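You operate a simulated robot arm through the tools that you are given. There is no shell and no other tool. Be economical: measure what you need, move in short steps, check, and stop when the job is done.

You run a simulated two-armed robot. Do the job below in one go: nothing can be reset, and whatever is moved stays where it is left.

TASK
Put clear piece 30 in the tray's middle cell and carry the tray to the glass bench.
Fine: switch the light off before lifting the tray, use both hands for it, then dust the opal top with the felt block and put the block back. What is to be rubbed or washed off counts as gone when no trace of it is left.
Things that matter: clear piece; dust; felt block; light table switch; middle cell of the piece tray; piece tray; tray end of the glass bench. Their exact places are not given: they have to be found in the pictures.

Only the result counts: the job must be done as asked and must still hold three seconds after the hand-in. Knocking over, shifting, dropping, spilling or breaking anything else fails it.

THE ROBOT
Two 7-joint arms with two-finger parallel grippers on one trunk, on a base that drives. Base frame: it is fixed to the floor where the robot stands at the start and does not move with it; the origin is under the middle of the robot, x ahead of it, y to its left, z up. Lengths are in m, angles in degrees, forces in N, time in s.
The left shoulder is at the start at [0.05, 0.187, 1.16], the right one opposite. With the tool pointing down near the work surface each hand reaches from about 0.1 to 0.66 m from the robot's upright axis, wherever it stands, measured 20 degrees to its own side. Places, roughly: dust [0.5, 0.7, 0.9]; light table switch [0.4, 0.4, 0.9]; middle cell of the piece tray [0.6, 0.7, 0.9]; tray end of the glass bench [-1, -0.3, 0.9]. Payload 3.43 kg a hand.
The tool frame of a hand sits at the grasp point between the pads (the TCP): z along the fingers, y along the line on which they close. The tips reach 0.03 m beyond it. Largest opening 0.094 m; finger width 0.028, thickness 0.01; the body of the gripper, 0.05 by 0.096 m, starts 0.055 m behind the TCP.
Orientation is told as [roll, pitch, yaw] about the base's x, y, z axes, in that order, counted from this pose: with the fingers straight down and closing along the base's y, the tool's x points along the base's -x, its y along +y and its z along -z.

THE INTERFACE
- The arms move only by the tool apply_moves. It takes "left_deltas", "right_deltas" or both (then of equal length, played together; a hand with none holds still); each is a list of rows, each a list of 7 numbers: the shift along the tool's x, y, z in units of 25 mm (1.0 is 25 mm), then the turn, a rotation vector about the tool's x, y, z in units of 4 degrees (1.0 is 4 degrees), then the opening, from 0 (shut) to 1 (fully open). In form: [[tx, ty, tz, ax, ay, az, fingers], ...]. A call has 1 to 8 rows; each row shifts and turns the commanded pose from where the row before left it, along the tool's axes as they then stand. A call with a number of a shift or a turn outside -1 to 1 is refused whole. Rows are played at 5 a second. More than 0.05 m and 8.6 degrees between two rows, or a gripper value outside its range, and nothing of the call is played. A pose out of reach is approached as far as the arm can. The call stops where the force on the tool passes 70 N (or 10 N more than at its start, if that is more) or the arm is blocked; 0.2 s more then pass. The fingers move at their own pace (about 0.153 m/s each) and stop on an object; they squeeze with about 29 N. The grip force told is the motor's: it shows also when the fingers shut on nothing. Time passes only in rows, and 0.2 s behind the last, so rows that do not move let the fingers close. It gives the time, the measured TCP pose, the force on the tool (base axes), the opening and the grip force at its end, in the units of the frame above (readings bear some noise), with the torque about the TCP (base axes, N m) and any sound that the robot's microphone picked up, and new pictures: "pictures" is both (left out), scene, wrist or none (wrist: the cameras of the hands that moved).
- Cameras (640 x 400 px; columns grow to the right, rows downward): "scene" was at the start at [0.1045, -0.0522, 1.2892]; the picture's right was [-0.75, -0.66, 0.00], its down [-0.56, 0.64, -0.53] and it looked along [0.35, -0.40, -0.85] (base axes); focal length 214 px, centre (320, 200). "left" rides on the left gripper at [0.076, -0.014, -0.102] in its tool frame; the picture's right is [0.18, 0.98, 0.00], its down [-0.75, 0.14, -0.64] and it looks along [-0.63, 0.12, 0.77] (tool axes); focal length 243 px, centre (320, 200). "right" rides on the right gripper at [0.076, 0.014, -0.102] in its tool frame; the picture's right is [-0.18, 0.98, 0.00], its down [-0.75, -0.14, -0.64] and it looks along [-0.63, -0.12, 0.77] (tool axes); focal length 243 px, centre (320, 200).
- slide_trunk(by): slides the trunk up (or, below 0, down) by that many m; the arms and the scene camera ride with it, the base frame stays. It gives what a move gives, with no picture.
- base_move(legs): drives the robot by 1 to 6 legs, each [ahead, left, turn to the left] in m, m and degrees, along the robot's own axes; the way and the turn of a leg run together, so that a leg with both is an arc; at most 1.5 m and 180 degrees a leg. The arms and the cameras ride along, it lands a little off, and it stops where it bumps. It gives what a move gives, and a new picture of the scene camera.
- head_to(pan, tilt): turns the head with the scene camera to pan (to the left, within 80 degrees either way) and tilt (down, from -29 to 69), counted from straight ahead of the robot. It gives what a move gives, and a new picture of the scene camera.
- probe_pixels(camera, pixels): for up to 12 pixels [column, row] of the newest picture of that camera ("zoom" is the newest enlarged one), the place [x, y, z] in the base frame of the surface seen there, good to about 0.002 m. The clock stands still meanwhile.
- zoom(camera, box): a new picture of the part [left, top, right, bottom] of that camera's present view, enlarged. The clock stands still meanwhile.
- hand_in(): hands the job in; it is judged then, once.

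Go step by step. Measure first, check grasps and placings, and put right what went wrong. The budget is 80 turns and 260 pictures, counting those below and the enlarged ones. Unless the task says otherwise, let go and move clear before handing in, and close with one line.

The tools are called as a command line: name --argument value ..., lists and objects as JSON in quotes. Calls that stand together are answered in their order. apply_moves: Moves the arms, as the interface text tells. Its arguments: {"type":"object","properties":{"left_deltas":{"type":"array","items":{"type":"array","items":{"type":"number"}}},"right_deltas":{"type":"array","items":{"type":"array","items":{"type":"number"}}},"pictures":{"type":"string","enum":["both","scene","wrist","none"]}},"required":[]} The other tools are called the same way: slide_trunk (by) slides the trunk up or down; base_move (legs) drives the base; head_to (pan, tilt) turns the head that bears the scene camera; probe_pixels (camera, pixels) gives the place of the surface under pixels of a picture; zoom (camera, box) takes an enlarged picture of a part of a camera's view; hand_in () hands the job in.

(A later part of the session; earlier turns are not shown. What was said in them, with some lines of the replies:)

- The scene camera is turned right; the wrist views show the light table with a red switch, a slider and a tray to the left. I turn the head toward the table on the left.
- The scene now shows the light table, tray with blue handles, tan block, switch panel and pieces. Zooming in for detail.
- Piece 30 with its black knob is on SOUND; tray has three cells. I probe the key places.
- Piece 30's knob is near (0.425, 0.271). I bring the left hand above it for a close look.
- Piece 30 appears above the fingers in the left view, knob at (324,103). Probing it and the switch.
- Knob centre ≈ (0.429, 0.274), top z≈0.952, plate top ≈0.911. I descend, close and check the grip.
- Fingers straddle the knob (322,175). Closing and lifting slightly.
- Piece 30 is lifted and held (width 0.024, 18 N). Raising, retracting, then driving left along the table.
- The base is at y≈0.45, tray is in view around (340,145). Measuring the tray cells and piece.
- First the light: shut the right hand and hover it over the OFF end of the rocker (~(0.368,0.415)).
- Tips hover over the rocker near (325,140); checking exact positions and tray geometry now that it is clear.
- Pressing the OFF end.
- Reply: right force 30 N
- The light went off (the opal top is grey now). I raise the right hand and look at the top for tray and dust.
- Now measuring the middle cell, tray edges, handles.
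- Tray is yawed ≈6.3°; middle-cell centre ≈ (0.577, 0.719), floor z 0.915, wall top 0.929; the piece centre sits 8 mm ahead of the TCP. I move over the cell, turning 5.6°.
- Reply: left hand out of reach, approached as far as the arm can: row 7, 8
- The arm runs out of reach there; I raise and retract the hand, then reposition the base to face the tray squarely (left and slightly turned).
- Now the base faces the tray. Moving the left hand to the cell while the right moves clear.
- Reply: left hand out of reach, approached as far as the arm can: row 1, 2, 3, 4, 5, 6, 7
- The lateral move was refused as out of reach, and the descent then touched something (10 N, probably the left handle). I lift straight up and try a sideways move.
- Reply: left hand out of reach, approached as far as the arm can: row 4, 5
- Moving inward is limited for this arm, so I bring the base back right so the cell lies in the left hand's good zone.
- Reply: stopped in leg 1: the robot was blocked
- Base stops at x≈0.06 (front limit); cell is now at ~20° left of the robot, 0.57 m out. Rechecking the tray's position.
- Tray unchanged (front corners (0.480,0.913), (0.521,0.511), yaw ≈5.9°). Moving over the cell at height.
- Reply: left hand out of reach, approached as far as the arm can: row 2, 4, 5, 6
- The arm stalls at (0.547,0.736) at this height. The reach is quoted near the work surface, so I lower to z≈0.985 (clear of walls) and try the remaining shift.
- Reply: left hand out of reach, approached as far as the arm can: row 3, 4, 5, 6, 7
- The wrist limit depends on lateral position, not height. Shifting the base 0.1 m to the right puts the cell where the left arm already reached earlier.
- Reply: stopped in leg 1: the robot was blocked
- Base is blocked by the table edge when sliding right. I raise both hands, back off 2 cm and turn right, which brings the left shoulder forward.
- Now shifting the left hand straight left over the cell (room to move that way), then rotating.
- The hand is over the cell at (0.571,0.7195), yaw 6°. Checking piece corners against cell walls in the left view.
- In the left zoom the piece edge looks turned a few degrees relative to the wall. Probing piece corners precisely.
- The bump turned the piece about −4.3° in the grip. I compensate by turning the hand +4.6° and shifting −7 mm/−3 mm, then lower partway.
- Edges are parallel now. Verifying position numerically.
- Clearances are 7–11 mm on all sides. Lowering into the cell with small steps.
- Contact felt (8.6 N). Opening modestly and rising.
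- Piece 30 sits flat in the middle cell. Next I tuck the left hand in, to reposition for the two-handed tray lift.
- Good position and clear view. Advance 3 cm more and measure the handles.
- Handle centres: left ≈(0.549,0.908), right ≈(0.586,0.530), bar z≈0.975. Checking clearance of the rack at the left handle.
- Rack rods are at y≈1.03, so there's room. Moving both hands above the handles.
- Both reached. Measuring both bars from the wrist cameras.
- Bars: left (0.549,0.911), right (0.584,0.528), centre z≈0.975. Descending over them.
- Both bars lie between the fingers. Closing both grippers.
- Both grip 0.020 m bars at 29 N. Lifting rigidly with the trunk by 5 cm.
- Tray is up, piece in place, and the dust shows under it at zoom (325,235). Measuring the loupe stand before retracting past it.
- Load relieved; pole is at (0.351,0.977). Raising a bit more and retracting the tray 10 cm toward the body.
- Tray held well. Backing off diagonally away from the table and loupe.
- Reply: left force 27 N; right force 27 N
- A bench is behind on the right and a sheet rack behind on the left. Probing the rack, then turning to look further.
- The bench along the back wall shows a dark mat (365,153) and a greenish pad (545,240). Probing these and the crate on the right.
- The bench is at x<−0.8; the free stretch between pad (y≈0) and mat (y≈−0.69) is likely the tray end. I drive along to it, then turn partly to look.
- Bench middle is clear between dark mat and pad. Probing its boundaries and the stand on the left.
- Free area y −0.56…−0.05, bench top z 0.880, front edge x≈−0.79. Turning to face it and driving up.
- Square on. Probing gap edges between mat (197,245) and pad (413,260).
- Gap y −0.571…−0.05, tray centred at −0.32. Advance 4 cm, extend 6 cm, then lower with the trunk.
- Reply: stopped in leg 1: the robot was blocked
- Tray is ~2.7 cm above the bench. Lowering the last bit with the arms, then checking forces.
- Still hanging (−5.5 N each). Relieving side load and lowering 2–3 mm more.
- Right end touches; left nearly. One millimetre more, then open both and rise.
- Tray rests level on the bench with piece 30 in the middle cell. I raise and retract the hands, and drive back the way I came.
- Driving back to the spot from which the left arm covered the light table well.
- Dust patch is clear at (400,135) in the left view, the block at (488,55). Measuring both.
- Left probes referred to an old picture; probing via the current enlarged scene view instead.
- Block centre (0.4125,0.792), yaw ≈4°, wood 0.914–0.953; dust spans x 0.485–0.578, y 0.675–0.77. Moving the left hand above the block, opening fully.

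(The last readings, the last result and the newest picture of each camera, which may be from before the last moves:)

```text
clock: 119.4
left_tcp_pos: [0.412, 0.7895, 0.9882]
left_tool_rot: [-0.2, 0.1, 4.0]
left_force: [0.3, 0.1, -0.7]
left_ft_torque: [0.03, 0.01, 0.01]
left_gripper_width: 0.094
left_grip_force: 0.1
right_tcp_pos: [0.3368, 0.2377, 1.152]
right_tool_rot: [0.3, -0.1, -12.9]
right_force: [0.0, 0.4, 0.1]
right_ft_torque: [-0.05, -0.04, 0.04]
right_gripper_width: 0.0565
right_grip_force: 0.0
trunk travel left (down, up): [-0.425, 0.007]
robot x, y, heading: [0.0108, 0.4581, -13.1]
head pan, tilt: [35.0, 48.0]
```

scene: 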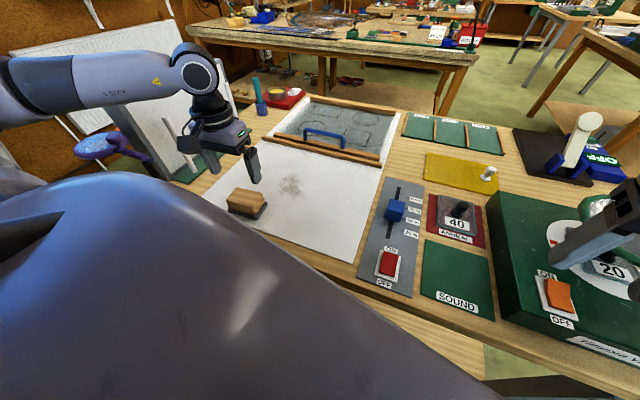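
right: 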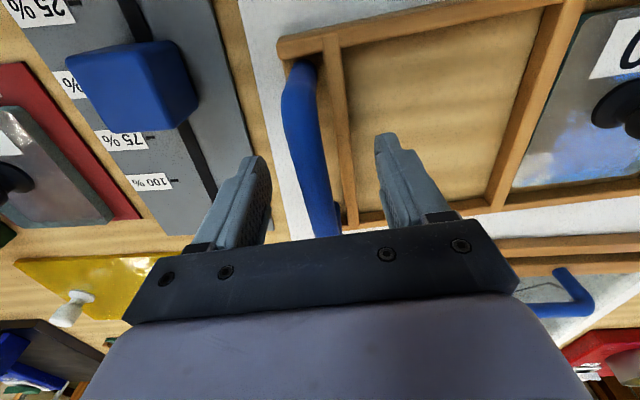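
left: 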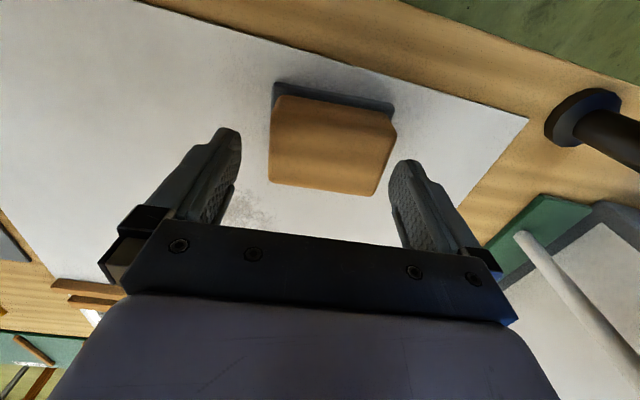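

Adjusting +4 mm sideways and descending around the block, then closing.

apply_moves --left_deltas '[[0, 0.18, 0, 0, 0, 0, 1], [0, 0, 0.6, 0, 0, 0, 1], [0, 0, 0.6, 0, 0, 0, 1], [0, 0, 0.4, 0, 0, 0, 1], [0, 0, 0, 0, 0, 0, 0], [0, 0, 0, 0, 0, 0, 0], [0, 0, 0, 0, 0, 0, 0]]' --pictures "wrist"

```text
clock: 121.0
left_tcp_pos: [0.4126, 0.7934, 0.9481]
left_tool_rot: [-0.1, 0.1, 4.2]
left_force: [-0.5, 1.4, 5.8]
left_ft_torque: [0.25, 0.12, 0.03]
left_gripper_width: 0.084
left_grip_force: 29.3
right_tcp_pos: [0.3377, 0.2376, 1.1543]
right_tool_rot: [0.3, -0.1, -13.1]
right_force: [-0.4, 0.4, 0.2]
right_ft_torque: [0.01, 0.03, -0.01]
right_gripper_width: 0.0565
right_grip_force: 0.0
trunk travel left (down, up): [-0.425, 0.007]
robot x, y, heading: [0.011, 0.4574, -12.9]
head pan, tilt: [35.0, 48.0]
```

left: 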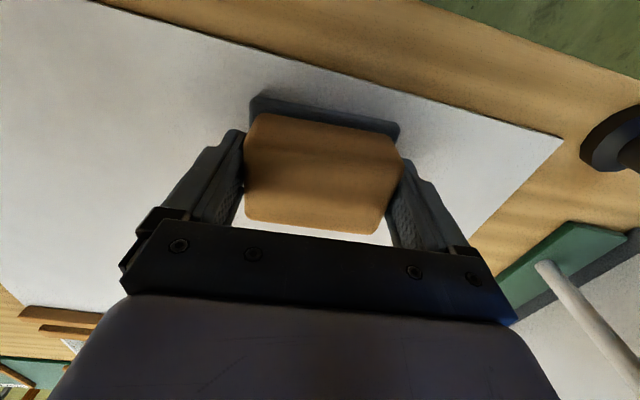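

Width 0.084 suggests the tips caught the felt's edge. Reopening, rising 7 mm and regripping on the wood.

apply_moves --left_deltas '[[0, 0, 0, 0, 0, 0, 1], [0, 0, 0, 0, 0, 0, 1], [0, 0, -0.28, 0, 0, 0, 1], [0, 0, 0, 0, 0, 0, 0], [0, 0, 0, 0, 0, 0, 0], [0, 0, 0, 0, 0, 0, 0]]' --pictures "wrist"

```text
clock: 122.4
left_tcp_pos: [0.4119, 0.7928, 0.9549]
left_tool_rot: [-0.2, 0.2, 4.0]
left_force: [0.3, 0.6, -0.6]
left_ft_torque: [0.0, 0.01, -0.01]
left_gripper_width: 0.0839
left_grip_force: 29.2
right_tcp_pos: [0.3377, 0.2371, 1.1521]
right_tool_rot: [0.3, -0.1, -12.8]
right_force: [0.0, -0.1, 0.2]
right_ft_torque: [-0.01, 0.0, -0.02]
right_gripper_width: 0.0563
right_grip_force: 0.0
trunk travel left (down, up): [-0.425, 0.007]
robot x, y, heading: [0.013, 0.459, -13.1]
head pan, tilt: [35.0, 48.0]
```

left: 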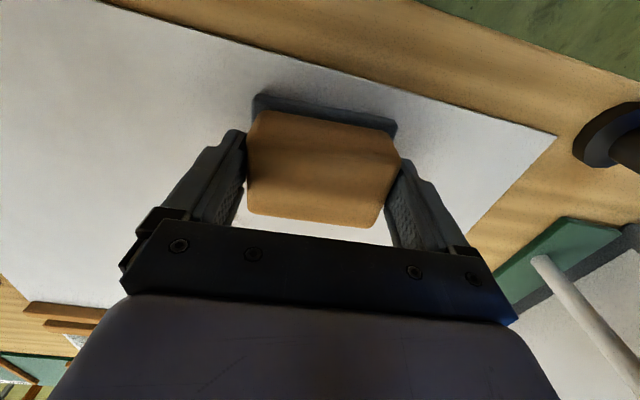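

Same width, no vertical contact: the wood body itself is 0.084 wide. Lifting slightly to verify.

apply_moves --left_deltas '[[0, 0, -0.6, 0, 0, 0, 0], [0, 0, -0.6, 0, 0, 0, 0], [0, 0, 0, 0, 0, 0, 0]]'

zoom --camera "scene" --box '[180, 130, 340, 230]'

```text
clock: 123.2
left_tcp_pos: [0.4129, 0.7934, 0.9854]
left_tool_rot: [-0.1, 0.2, 3.9]
left_force: [0.6, -0.1, -1.6]
left_ft_torque: [-0.03, -0.01, 0.03]
left_gripper_width: 0.0839
left_grip_force: 29.7
right_tcp_pos: [0.3384, 0.2378, 1.1525]
right_tool_rot: [0.2, 0.0, -13.0]
right_force: [0.1, 0.2, -0.5]
right_ft_torque: [0.01, 0.01, 0.01]
right_gripper_width: 0.0566
right_grip_force: 0.0
trunk travel left (down, up): [-0.425, 0.007]
robot x, y, heading: [0.0103, 0.4604, -13.0]
head pan, tilt: [35.0, 48.0]
```

scene: 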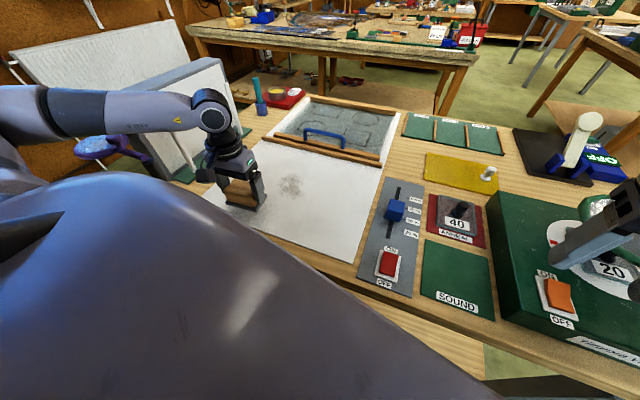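
left: 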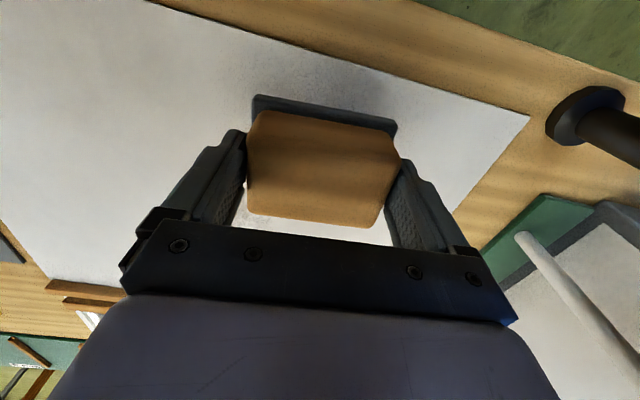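

```text
4.00 times, centred on (260, 180) of scene
```

zoom: 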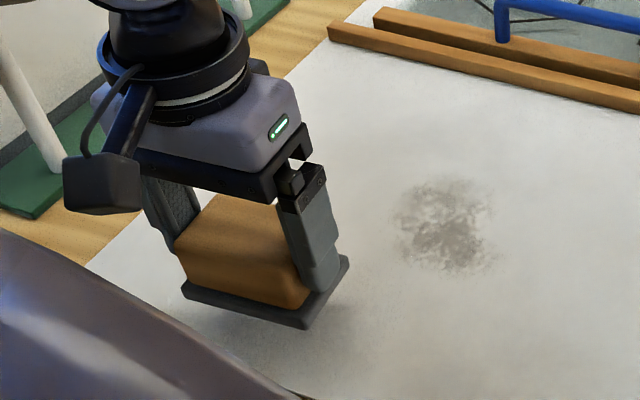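

The block with its felt sole is lifted (home TCP: 0.412, 0.793, 0.955, yaw 4°). Moving next to the dust and pressing down lightly.

apply_moves --left_deltas '[[-0.41, -0.96, 0, 0, 0, 0, 0], [-0.41, -0.96, 0, 0, 0, 0, 0], [-0.41, -0.96, 0, 0, 0, 0, 0], [-0.41, -0.96, 0, 0, 0, 0, 0], [0, 0, 0.7, 0, 0, 0, 0], [0, 0, 0.5, 0, 0, 0, 0], [0, 0, 0.12, 0, 0, 0, 0], [0, 0, 0, 0, 0, 0, 0]]' --pictures "none"

```text
clock: 125.0
left_tcp_pos: [0.4596, 0.7007, 0.9542]
left_tool_rot: [-0.3, 0.0, 4.1]
left_force: [0.6, -0.4, 11.5]
left_ft_torque: [0.24, 0.34, -0.03]
left_gripper_width: 0.0841
left_grip_force: 28.8
right_tcp_pos: [0.3363, 0.2377, 1.1525]
right_tool_rot: [0.5, -0.2, -12.8]
right_force: [-0.4, 0.8, 0.7]
right_ft_torque: [0.0, 0.0, -0.02]
right_gripper_width: 0.0567
right_grip_force: 0.0
trunk travel left (down, up): [-0.425, 0.007]
robot x, y, heading: [0.01, 0.4549, -13.0]
head pan, tilt: [35.0, 48.0]
```

Pressing at 11.5 N. Sweeping forward, across, and back.

apply_moves --left_deltas '[[-0.9, 0, 0, 0, 0, 0, 0], [-0.9, 0, 0, 0, 0, 0, 0], [-0.9, 0, 0, 0, 0, 0, 0], [-0.9, 0, 0, 0, 0, 0, 0], [-0.9, 0, 0, 0, 0, 0, 0], [-0.9, 0, 0, 0, 0, 0, 0], [0, 0.8, 0, 0, 0, 0, 0], [0, 0.8, 0, 0, 0, 0, 0]]' --pictures "none"

apply_moves --left_deltas '[[0.9, 0, 0, 0, 0, 0, 0], [0.9, 0, 0, 0, 0, 0, 0], [0.9, 0, 0, 0, 0, 0, 0], [0.9, 0, 0, 0, 0, 0, 0], [0.9, 0, 0, 0, 0, 0, 0], [0.9, 0, 0, 0, 0, 0, 0], [0.5, 0, 0, 0, 0, 0, 0]]'

zoom --camera "scene" --box '[200, 130, 400, 255]'

```text
clock: 126.8
left_tcp_pos: [0.5916, 0.7474, 0.9536]
left_tool_rot: [-0.3, -0.3, 4.1]
left_force: [2.0, -8.8, 23.3]
left_ft_torque: [-0.4, -0.39, -0.03]
left_gripper_width: 0.0837
left_grip_force: 28.8
right_tcp_pos: [0.336, 0.2367, 1.1515]
right_tool_rot: [0.5, -0.2, -12.9]
right_force: [0.1, 0.5, -0.2]
right_ft_torque: [-0.04, 0.02, 0.03]
right_gripper_width: 0.0567
right_grip_force: 0.1
trunk travel left (down, up): [-0.425, 0.007]
robot x, y, heading: [0.0139, 0.457, -13.2]
head pan, tilt: [35.0, 48.0]
```

```text
clock: 128.4
left_tcp_pos: [0.4423, 0.7401, 0.9526]
left_tool_rot: [-0.1, 0.0, 4.2]
left_force: [8.1, 0.2, 17.9]
left_ft_torque: [-0.02, -0.59, 0.05]
left_gripper_width: 0.084
left_grip_force: 28.9
right_tcp_pos: [0.3373, 0.2383, 1.1526]
right_tool_rot: [0.5, -0.3, -12.9]
right_force: [-0.3, 0.1, -0.6]
right_ft_torque: [0.01, -0.02, 0.03]
right_gripper_width: 0.0563
right_grip_force: 0.1
trunk travel left (down, up): [-0.425, 0.007]
robot x, y, heading: [0.0125, 0.4572, -13.0]
head pan, tilt: [35.0, 48.0]
```

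scene: 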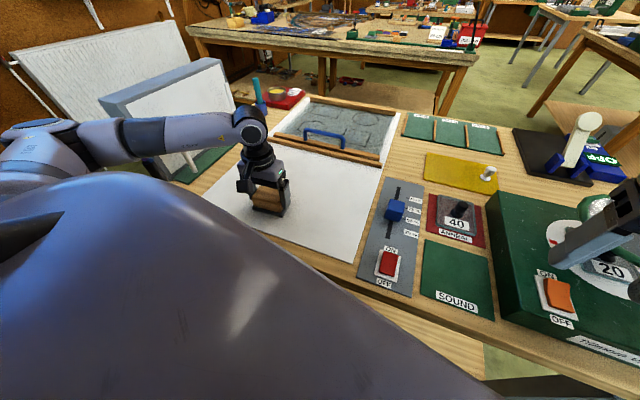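
left: 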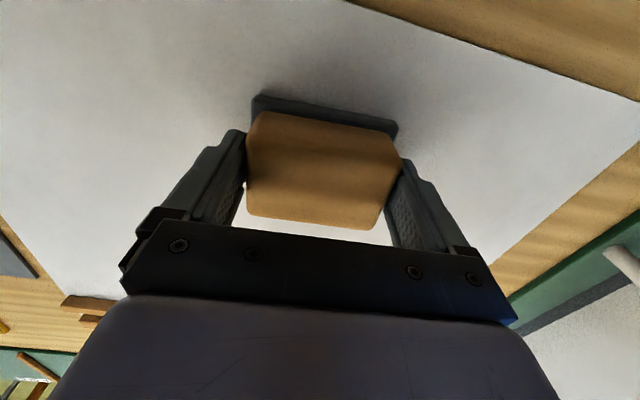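

```text
3.20 times, centred on (300, 192) of scene
```

zoom: 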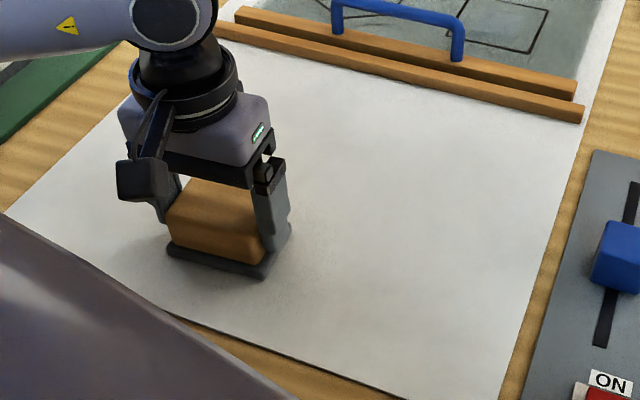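

The patch looks gone. For safety a second, wider set of passes around its rim.

apply_moves --left_deltas '[[0, 0.8, 0, 0, 0, 0, 0], [0, 0.8, 0, 0, 0, 0, 0], [-0.95, 0, 0, 0, 0, 0, 0], [-0.95, 0, 0, 0, 0, 0, 0], [-0.95, 0, 0, 0, 0, 0, 0], [-0.95, 0, 0, 0, 0, 0, 0], [-0.95, 0, 0, 0, 0, 0, 0], [-0.95, 0, 0, 0, 0, 0, 0]]' --pictures "none"

apply_moves --left_deltas '[[0, -0.9, 0, 0, 0, 0, 0], [0, -0.9, 0, 0, 0, 0, 0], [0, -0.9, 0, 0, 0, 0, 0], [0, -0.9, 0, 0, 0, 0, 0], [0, -0.9, 0, 0, 0, 0, 0], [0.9, 0, 0, 0, 0, 0, 0], [0.9, 0, 0, 0, 0, 0, 0], [0.9, 0, 0, 0, 0, 0, 0]]' --pictures "none"

apply_moves --left_deltas '[[0.9, 0, 0, 0, 0, 0, 0], [0.9, 0, 0, 0, 0, 0, 0], [0, 0.8, 0, 0, 0, 0, 0], [0, 0.8, 0, 0, 0, 0, 0], [-0.9, 0, 0, 0, 0, 0, 0], [-0.9, 0, 0, 0, 0, 0, 0], [-0.9, 0, 0, 0, 0, 0, 0], [-0.9, 0, 0, 0, 0, 0, 0]]' --pictures "none"

apply_moves --left_deltas '[[0, 0, -0.6, 0, 0, 0, 0], [0, 0, -0.6, 0, 0, 0, 0], [1, 0.3, 0, 0, 0, 0, 0], [1, 0.3, 0, 0, 0, 0, 0], [1, 0.3, 0, 0, 0, 0, 0], [1, 0.3, 0, 0, 0, 0, 0], [1, 0.3, 0, 0, 0, 0, 0]]'

zoom --camera "scene" --box '[230, 140, 390, 240]'

```text
clock: 130.2
left_tcp_pos: [0.5832, 0.789, 0.9524]
left_tool_rot: [-0.2, 0.1, 4.0]
left_force: [-3.9, -1.8, 9.0]
left_ft_torque: [0.33, 0.35, 0.26]
left_gripper_width: 0.0838
left_grip_force: 29.3
right_tcp_pos: [0.3365, 0.2364, 1.1522]
right_tool_rot: [0.3, -0.2, -12.9]
right_force: [0.1, -0.1, -0.2]
right_ft_torque: [0.0, 0.0, 0.01]
right_gripper_width: 0.0565
right_grip_force: 0.0
trunk travel left (down, up): [-0.425, 0.007]
robot x, y, heading: [0.0091, 0.4606, -12.9]
head pan, tilt: [35.0, 48.0]
```

```text
clock: 132.0
left_tcp_pos: [0.5222, 0.6711, 0.9526]
left_tool_rot: [-0.2, 0.2, 4.0]
left_force: [1.9, 0.9, 7.0]
left_ft_torque: [0.09, -0.28, -0.1]
left_gripper_width: 0.0836
left_grip_force: 29.4
right_tcp_pos: [0.3376, 0.2382, 1.1525]
right_tool_rot: [0.3, -0.2, -12.9]
right_force: [-0.1, 0.3, 0.2]
right_ft_torque: [0.01, -0.01, -0.02]
right_gripper_width: 0.0563
right_grip_force: 0.0
trunk travel left (down, up): [-0.425, 0.007]
robot x, y, heading: [0.012, 0.4598, -12.8]
head pan, tilt: [35.0, 48.0]
```

```text
clock: 133.8
left_tcp_pos: [0.5659, 0.7164, 0.9528]
left_tool_rot: [-0.3, 0.0, 4.1]
left_force: [-2.4, 0.1, 8.2]
left_ft_torque: [-0.01, 0.25, 0.05]
left_gripper_width: 0.0838
left_grip_force: 29.0
right_tcp_pos: [0.3368, 0.2378, 1.1522]
right_tool_rot: [0.4, -0.2, -12.8]
right_force: [0.6, 0.1, 0.3]
right_ft_torque: [0.0, -0.03, 0.0]
right_gripper_width: 0.0566
right_grip_force: 0.0
trunk travel left (down, up): [-0.425, 0.007]
robot x, y, heading: [0.0078, 0.458, -13.1]
head pan, tilt: [35.0, 48.0]
```

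```text
clock: 135.4
left_tcp_pos: [0.4358, 0.7423, 0.9807]
left_tool_rot: [-0.2, 0.1, 4.1]
left_force: [-0.4, -0.3, -1.2]
left_ft_torque: [-0.02, 0.0, 0.0]
left_gripper_width: 0.0839
left_grip_force: 29.3
right_tcp_pos: [0.3367, 0.2382, 1.153]
right_tool_rot: [0.2, -0.2, -12.8]
right_force: [0.5, 0.1, -0.3]
right_ft_torque: [0.03, -0.02, 0.01]
right_gripper_width: 0.0562
right_grip_force: 0.1
trunk travel left (down, up): [-0.425, 0.007]
robot x, y, heading: [0.0153, 0.459, -13.1]
head pan, tilt: [35.0, 48.0]
```

scene: 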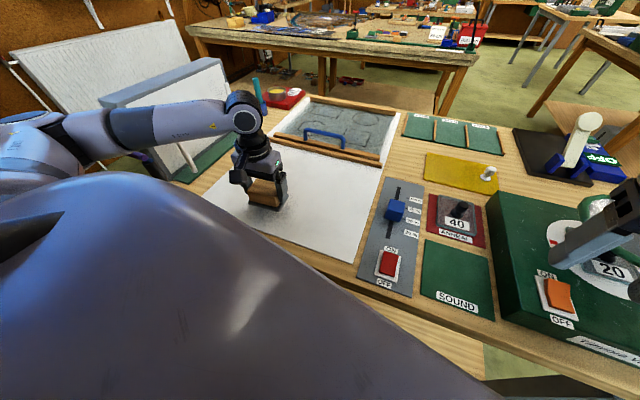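
left: 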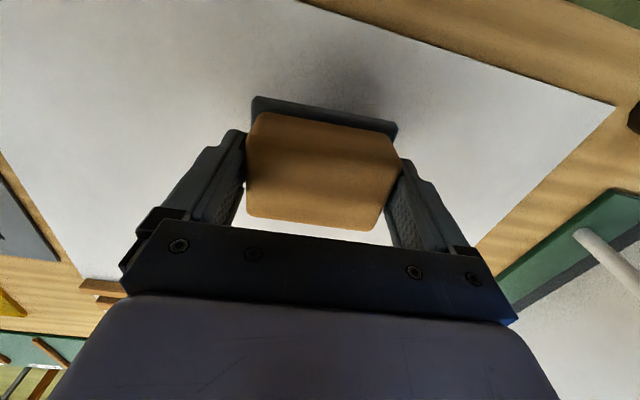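

```text
4.00 times, centred on (310, 190) of scene
```

zoom: 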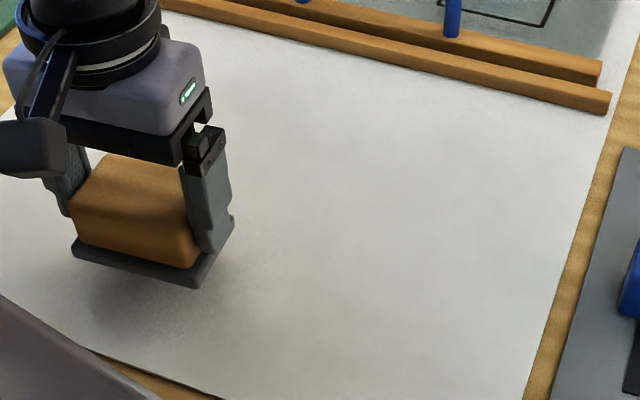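

The opal top is clean. Returning the block to its home spot.

apply_moves --left_deltas '[[0.27, 0.7, 0, 0, 0, 0, 0], [0.27, 0.7, 0, 0, 0, 0, 0], [0.26, 0.69, 0, 0, 0, 0, 0], [0, 0, 0.6, 0, 0, 0, 0], [0, 0, 0.3, 0, 0, 0, 0], [0, 0, 0.12, 0, 0, 0, 0], [0, 0, 0, 0, 0, 0, 0]]' --pictures "none"

```text
clock: 137.0
left_tcp_pos: [0.4148, 0.7954, 0.9552]
left_tool_rot: [-0.2, 0.1, 4.1]
left_force: [-0.4, -0.1, -1.6]
left_ft_torque: [-0.01, -0.02, -0.03]
left_gripper_width: 0.0839
left_grip_force: 28.6
right_tcp_pos: [0.3377, 0.2383, 1.1531]
right_tool_rot: [0.3, -0.1, -12.9]
right_force: [-0.2, 0.4, -0.5]
right_ft_torque: [0.03, -0.01, 0.01]
right_gripper_width: 0.0564
right_grip_force: 0.1
trunk travel left (down, up): [-0.425, 0.007]
robot x, y, heading: [0.0097, 0.461, -13.0]
head pan, tilt: [35.0, 48.0]
```

apply_moves --left_deltas '[[0.08, -0.06, 0.06, 0, 0, 0, 0], [0, 0, 0.05, 0, 0, 0, 0], [0, 0, 0, 0, 0, 0, 0]]' --pictures "none"

```text
clock: 137.8
left_tcp_pos: [0.4123, 0.7941, 0.9525]
left_tool_rot: [-0.1, 0.1, 3.8]
left_force: [-0.4, 0.4, -1.8]
left_ft_torque: [0.01, 0.02, 0.03]
left_gripper_width: 0.084
left_grip_force: 29.2
right_tcp_pos: [0.337, 0.2385, 1.1529]
right_tool_rot: [0.3, -0.1, -12.9]
right_force: [-0.3, -0.8, -1.1]
right_ft_torque: [0.02, 0.02, -0.05]
right_gripper_width: 0.0564
right_grip_force: 0.1
trunk travel left (down, up): [-0.425, 0.007]
robot x, y, heading: [0.0104, 0.4562, -13.0]
head pan, tilt: [35.0, 48.0]
```

Not yet touching; lowering a little more.

apply_moves --left_deltas '[[0, 0, 0.05, 0, 0, 0, 0], [0, 0, 0.05, 0, 0, 0, 0], [0, 0, 0, 0, 0, 0, 0]]' --pictures "none"

```text
clock: 138.6
left_tcp_pos: [0.4117, 0.7935, 0.9522]
left_tool_rot: [-0.1, -0.1, 4.1]
left_force: [-2.0, 3.5, 21.6]
left_ft_torque: [-0.05, 0.63, -0.12]
left_gripper_width: 0.0842
left_grip_force: 28.8
right_tcp_pos: [0.3364, 0.238, 1.1528]
right_tool_rot: [0.3, -0.2, -12.9]
right_force: [0.0, 0.0, -0.3]
right_ft_torque: [0.05, 0.0, 0.01]
right_gripper_width: 0.0562
right_grip_force: 0.2
trunk travel left (down, up): [-0.425, 0.007]
robot x, y, heading: [0.0126, 0.4617, -12.9]
head pan, tilt: [35.0, 48.0]
```

Contact (21 N). Releasing and rising clear.

apply_moves --left_deltas '[[0, 0, -0.05, 0, 0, 0, 0], [0, 0, 0, 0, 0, 0, 1], [0, 0, 0, 0, 0, 0, 1], [0, 0, -0.5, 0, 0, 0, 1], [0, 0, -1, 0, 0, 0, 1], [0, 0, -1, 0, 0, 0, 1], [0, 0, -1, 0, 0, 0, 1], [0, 0, -1, 0, 0, 0, 1]]' --pictures "none"

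apply_moves --left_deltas '[[1, -0.3, -1, 0, 0, 0, 1], [1, -0.3, -1, 0, 0, 0, 1], [1, -0.3, 0, 0, 0, 0, 1], [1, -0.3, 0, 0, 0, 0, 1], [1, 0, 0, 0, 0, 0, 1]]'

zoom --camera "scene" --box '[190, 90, 430, 290]'

zoom --camera "scene" --box '[220, 150, 340, 230]'

```text
clock: 140.4
left_tcp_pos: [0.4128, 0.7946, 1.0667]
left_tool_rot: [-0.2, 0.2, 4.1]
left_force: [0.7, -1.2, 0.0]
left_ft_torque: [-0.02, -0.01, 0.0]
left_gripper_width: 0.0939
left_grip_force: 0.1
right_tcp_pos: [0.3367, 0.2387, 1.1533]
right_tool_rot: [0.3, 0.0, -12.9]
right_force: [-0.1, -0.1, -0.4]
right_ft_torque: [0.0, -0.01, -0.03]
right_gripper_width: 0.0563
right_grip_force: 0.1
trunk travel left (down, up): [-0.425, 0.007]
robot x, y, heading: [0.0083, 0.4558, -13.0]
head pan, tilt: [35.0, 48.0]
```

```text
clock: 141.6
left_tcp_pos: [0.3013, 0.7581, 1.119]
left_tool_rot: [-0.3, 0.2, 3.9]
left_force: [0.1, -0.1, 0.2]
left_ft_torque: [-0.01, 0.01, 0.03]
left_gripper_width: 0.0942
left_grip_force: 0.1
left hand out of reach, approached as far as the arm can: row 5
right_tcp_pos: [0.3372, 0.2391, 1.1527]
right_tool_rot: [0.3, -0.1, -12.9]
right_force: [0.0, -0.4, 0.0]
right_ft_torque: [0.02, 0.01, -0.01]
right_gripper_width: 0.0565
right_grip_force: 0.0
trunk travel left (down, up): [-0.425, 0.007]
robot x, y, heading: [0.0109, 0.457, -12.9]
head pan, tilt: [35.0, 48.0]
```

scene: 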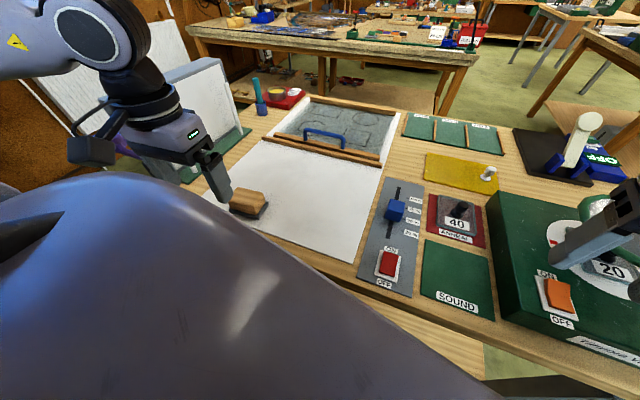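
left: 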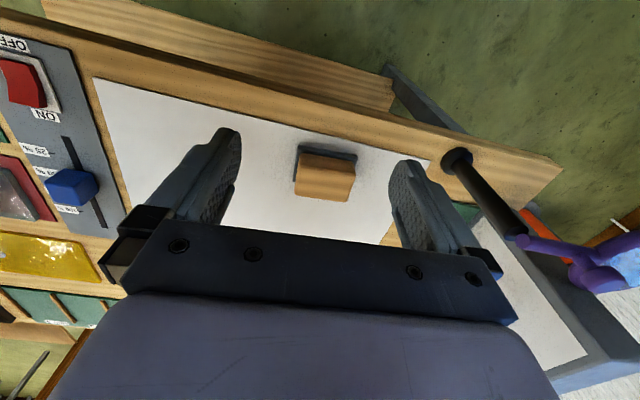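

```text
2.00 times, centred on (310, 190) of scene
```

zoom: 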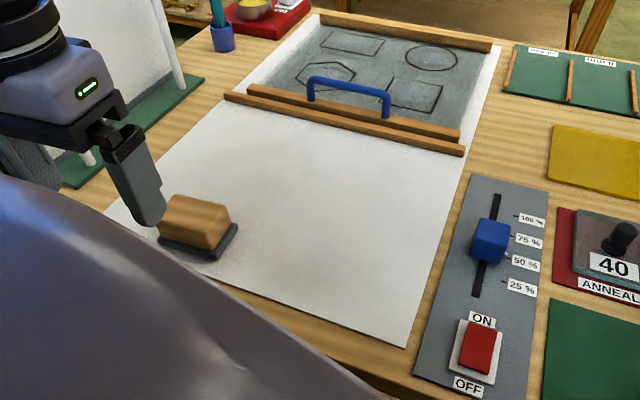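

```text
5.00 times, centred on (280, 190) of scene
```

zoom: 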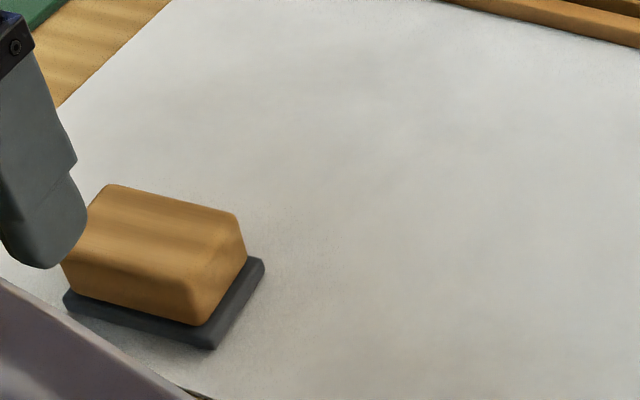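

The opal top shows no trace of dust, the block is back on its spot, the switch is off, and the tray with piece 30 stands on the bench. Handing in.

hand_in

```text
The job is handed in.
```

The job is handed in, with no verdict returned: piece 30 is in the tray's middle cell, and the tray is on the clear stretch of the glass bench that I took for its tray end. The light went off before the two-handed lift, the opal top shows no dust, and the felt block is back; in an early move the piece touched what was probably the tray's left handle, but the tray had not shifted.
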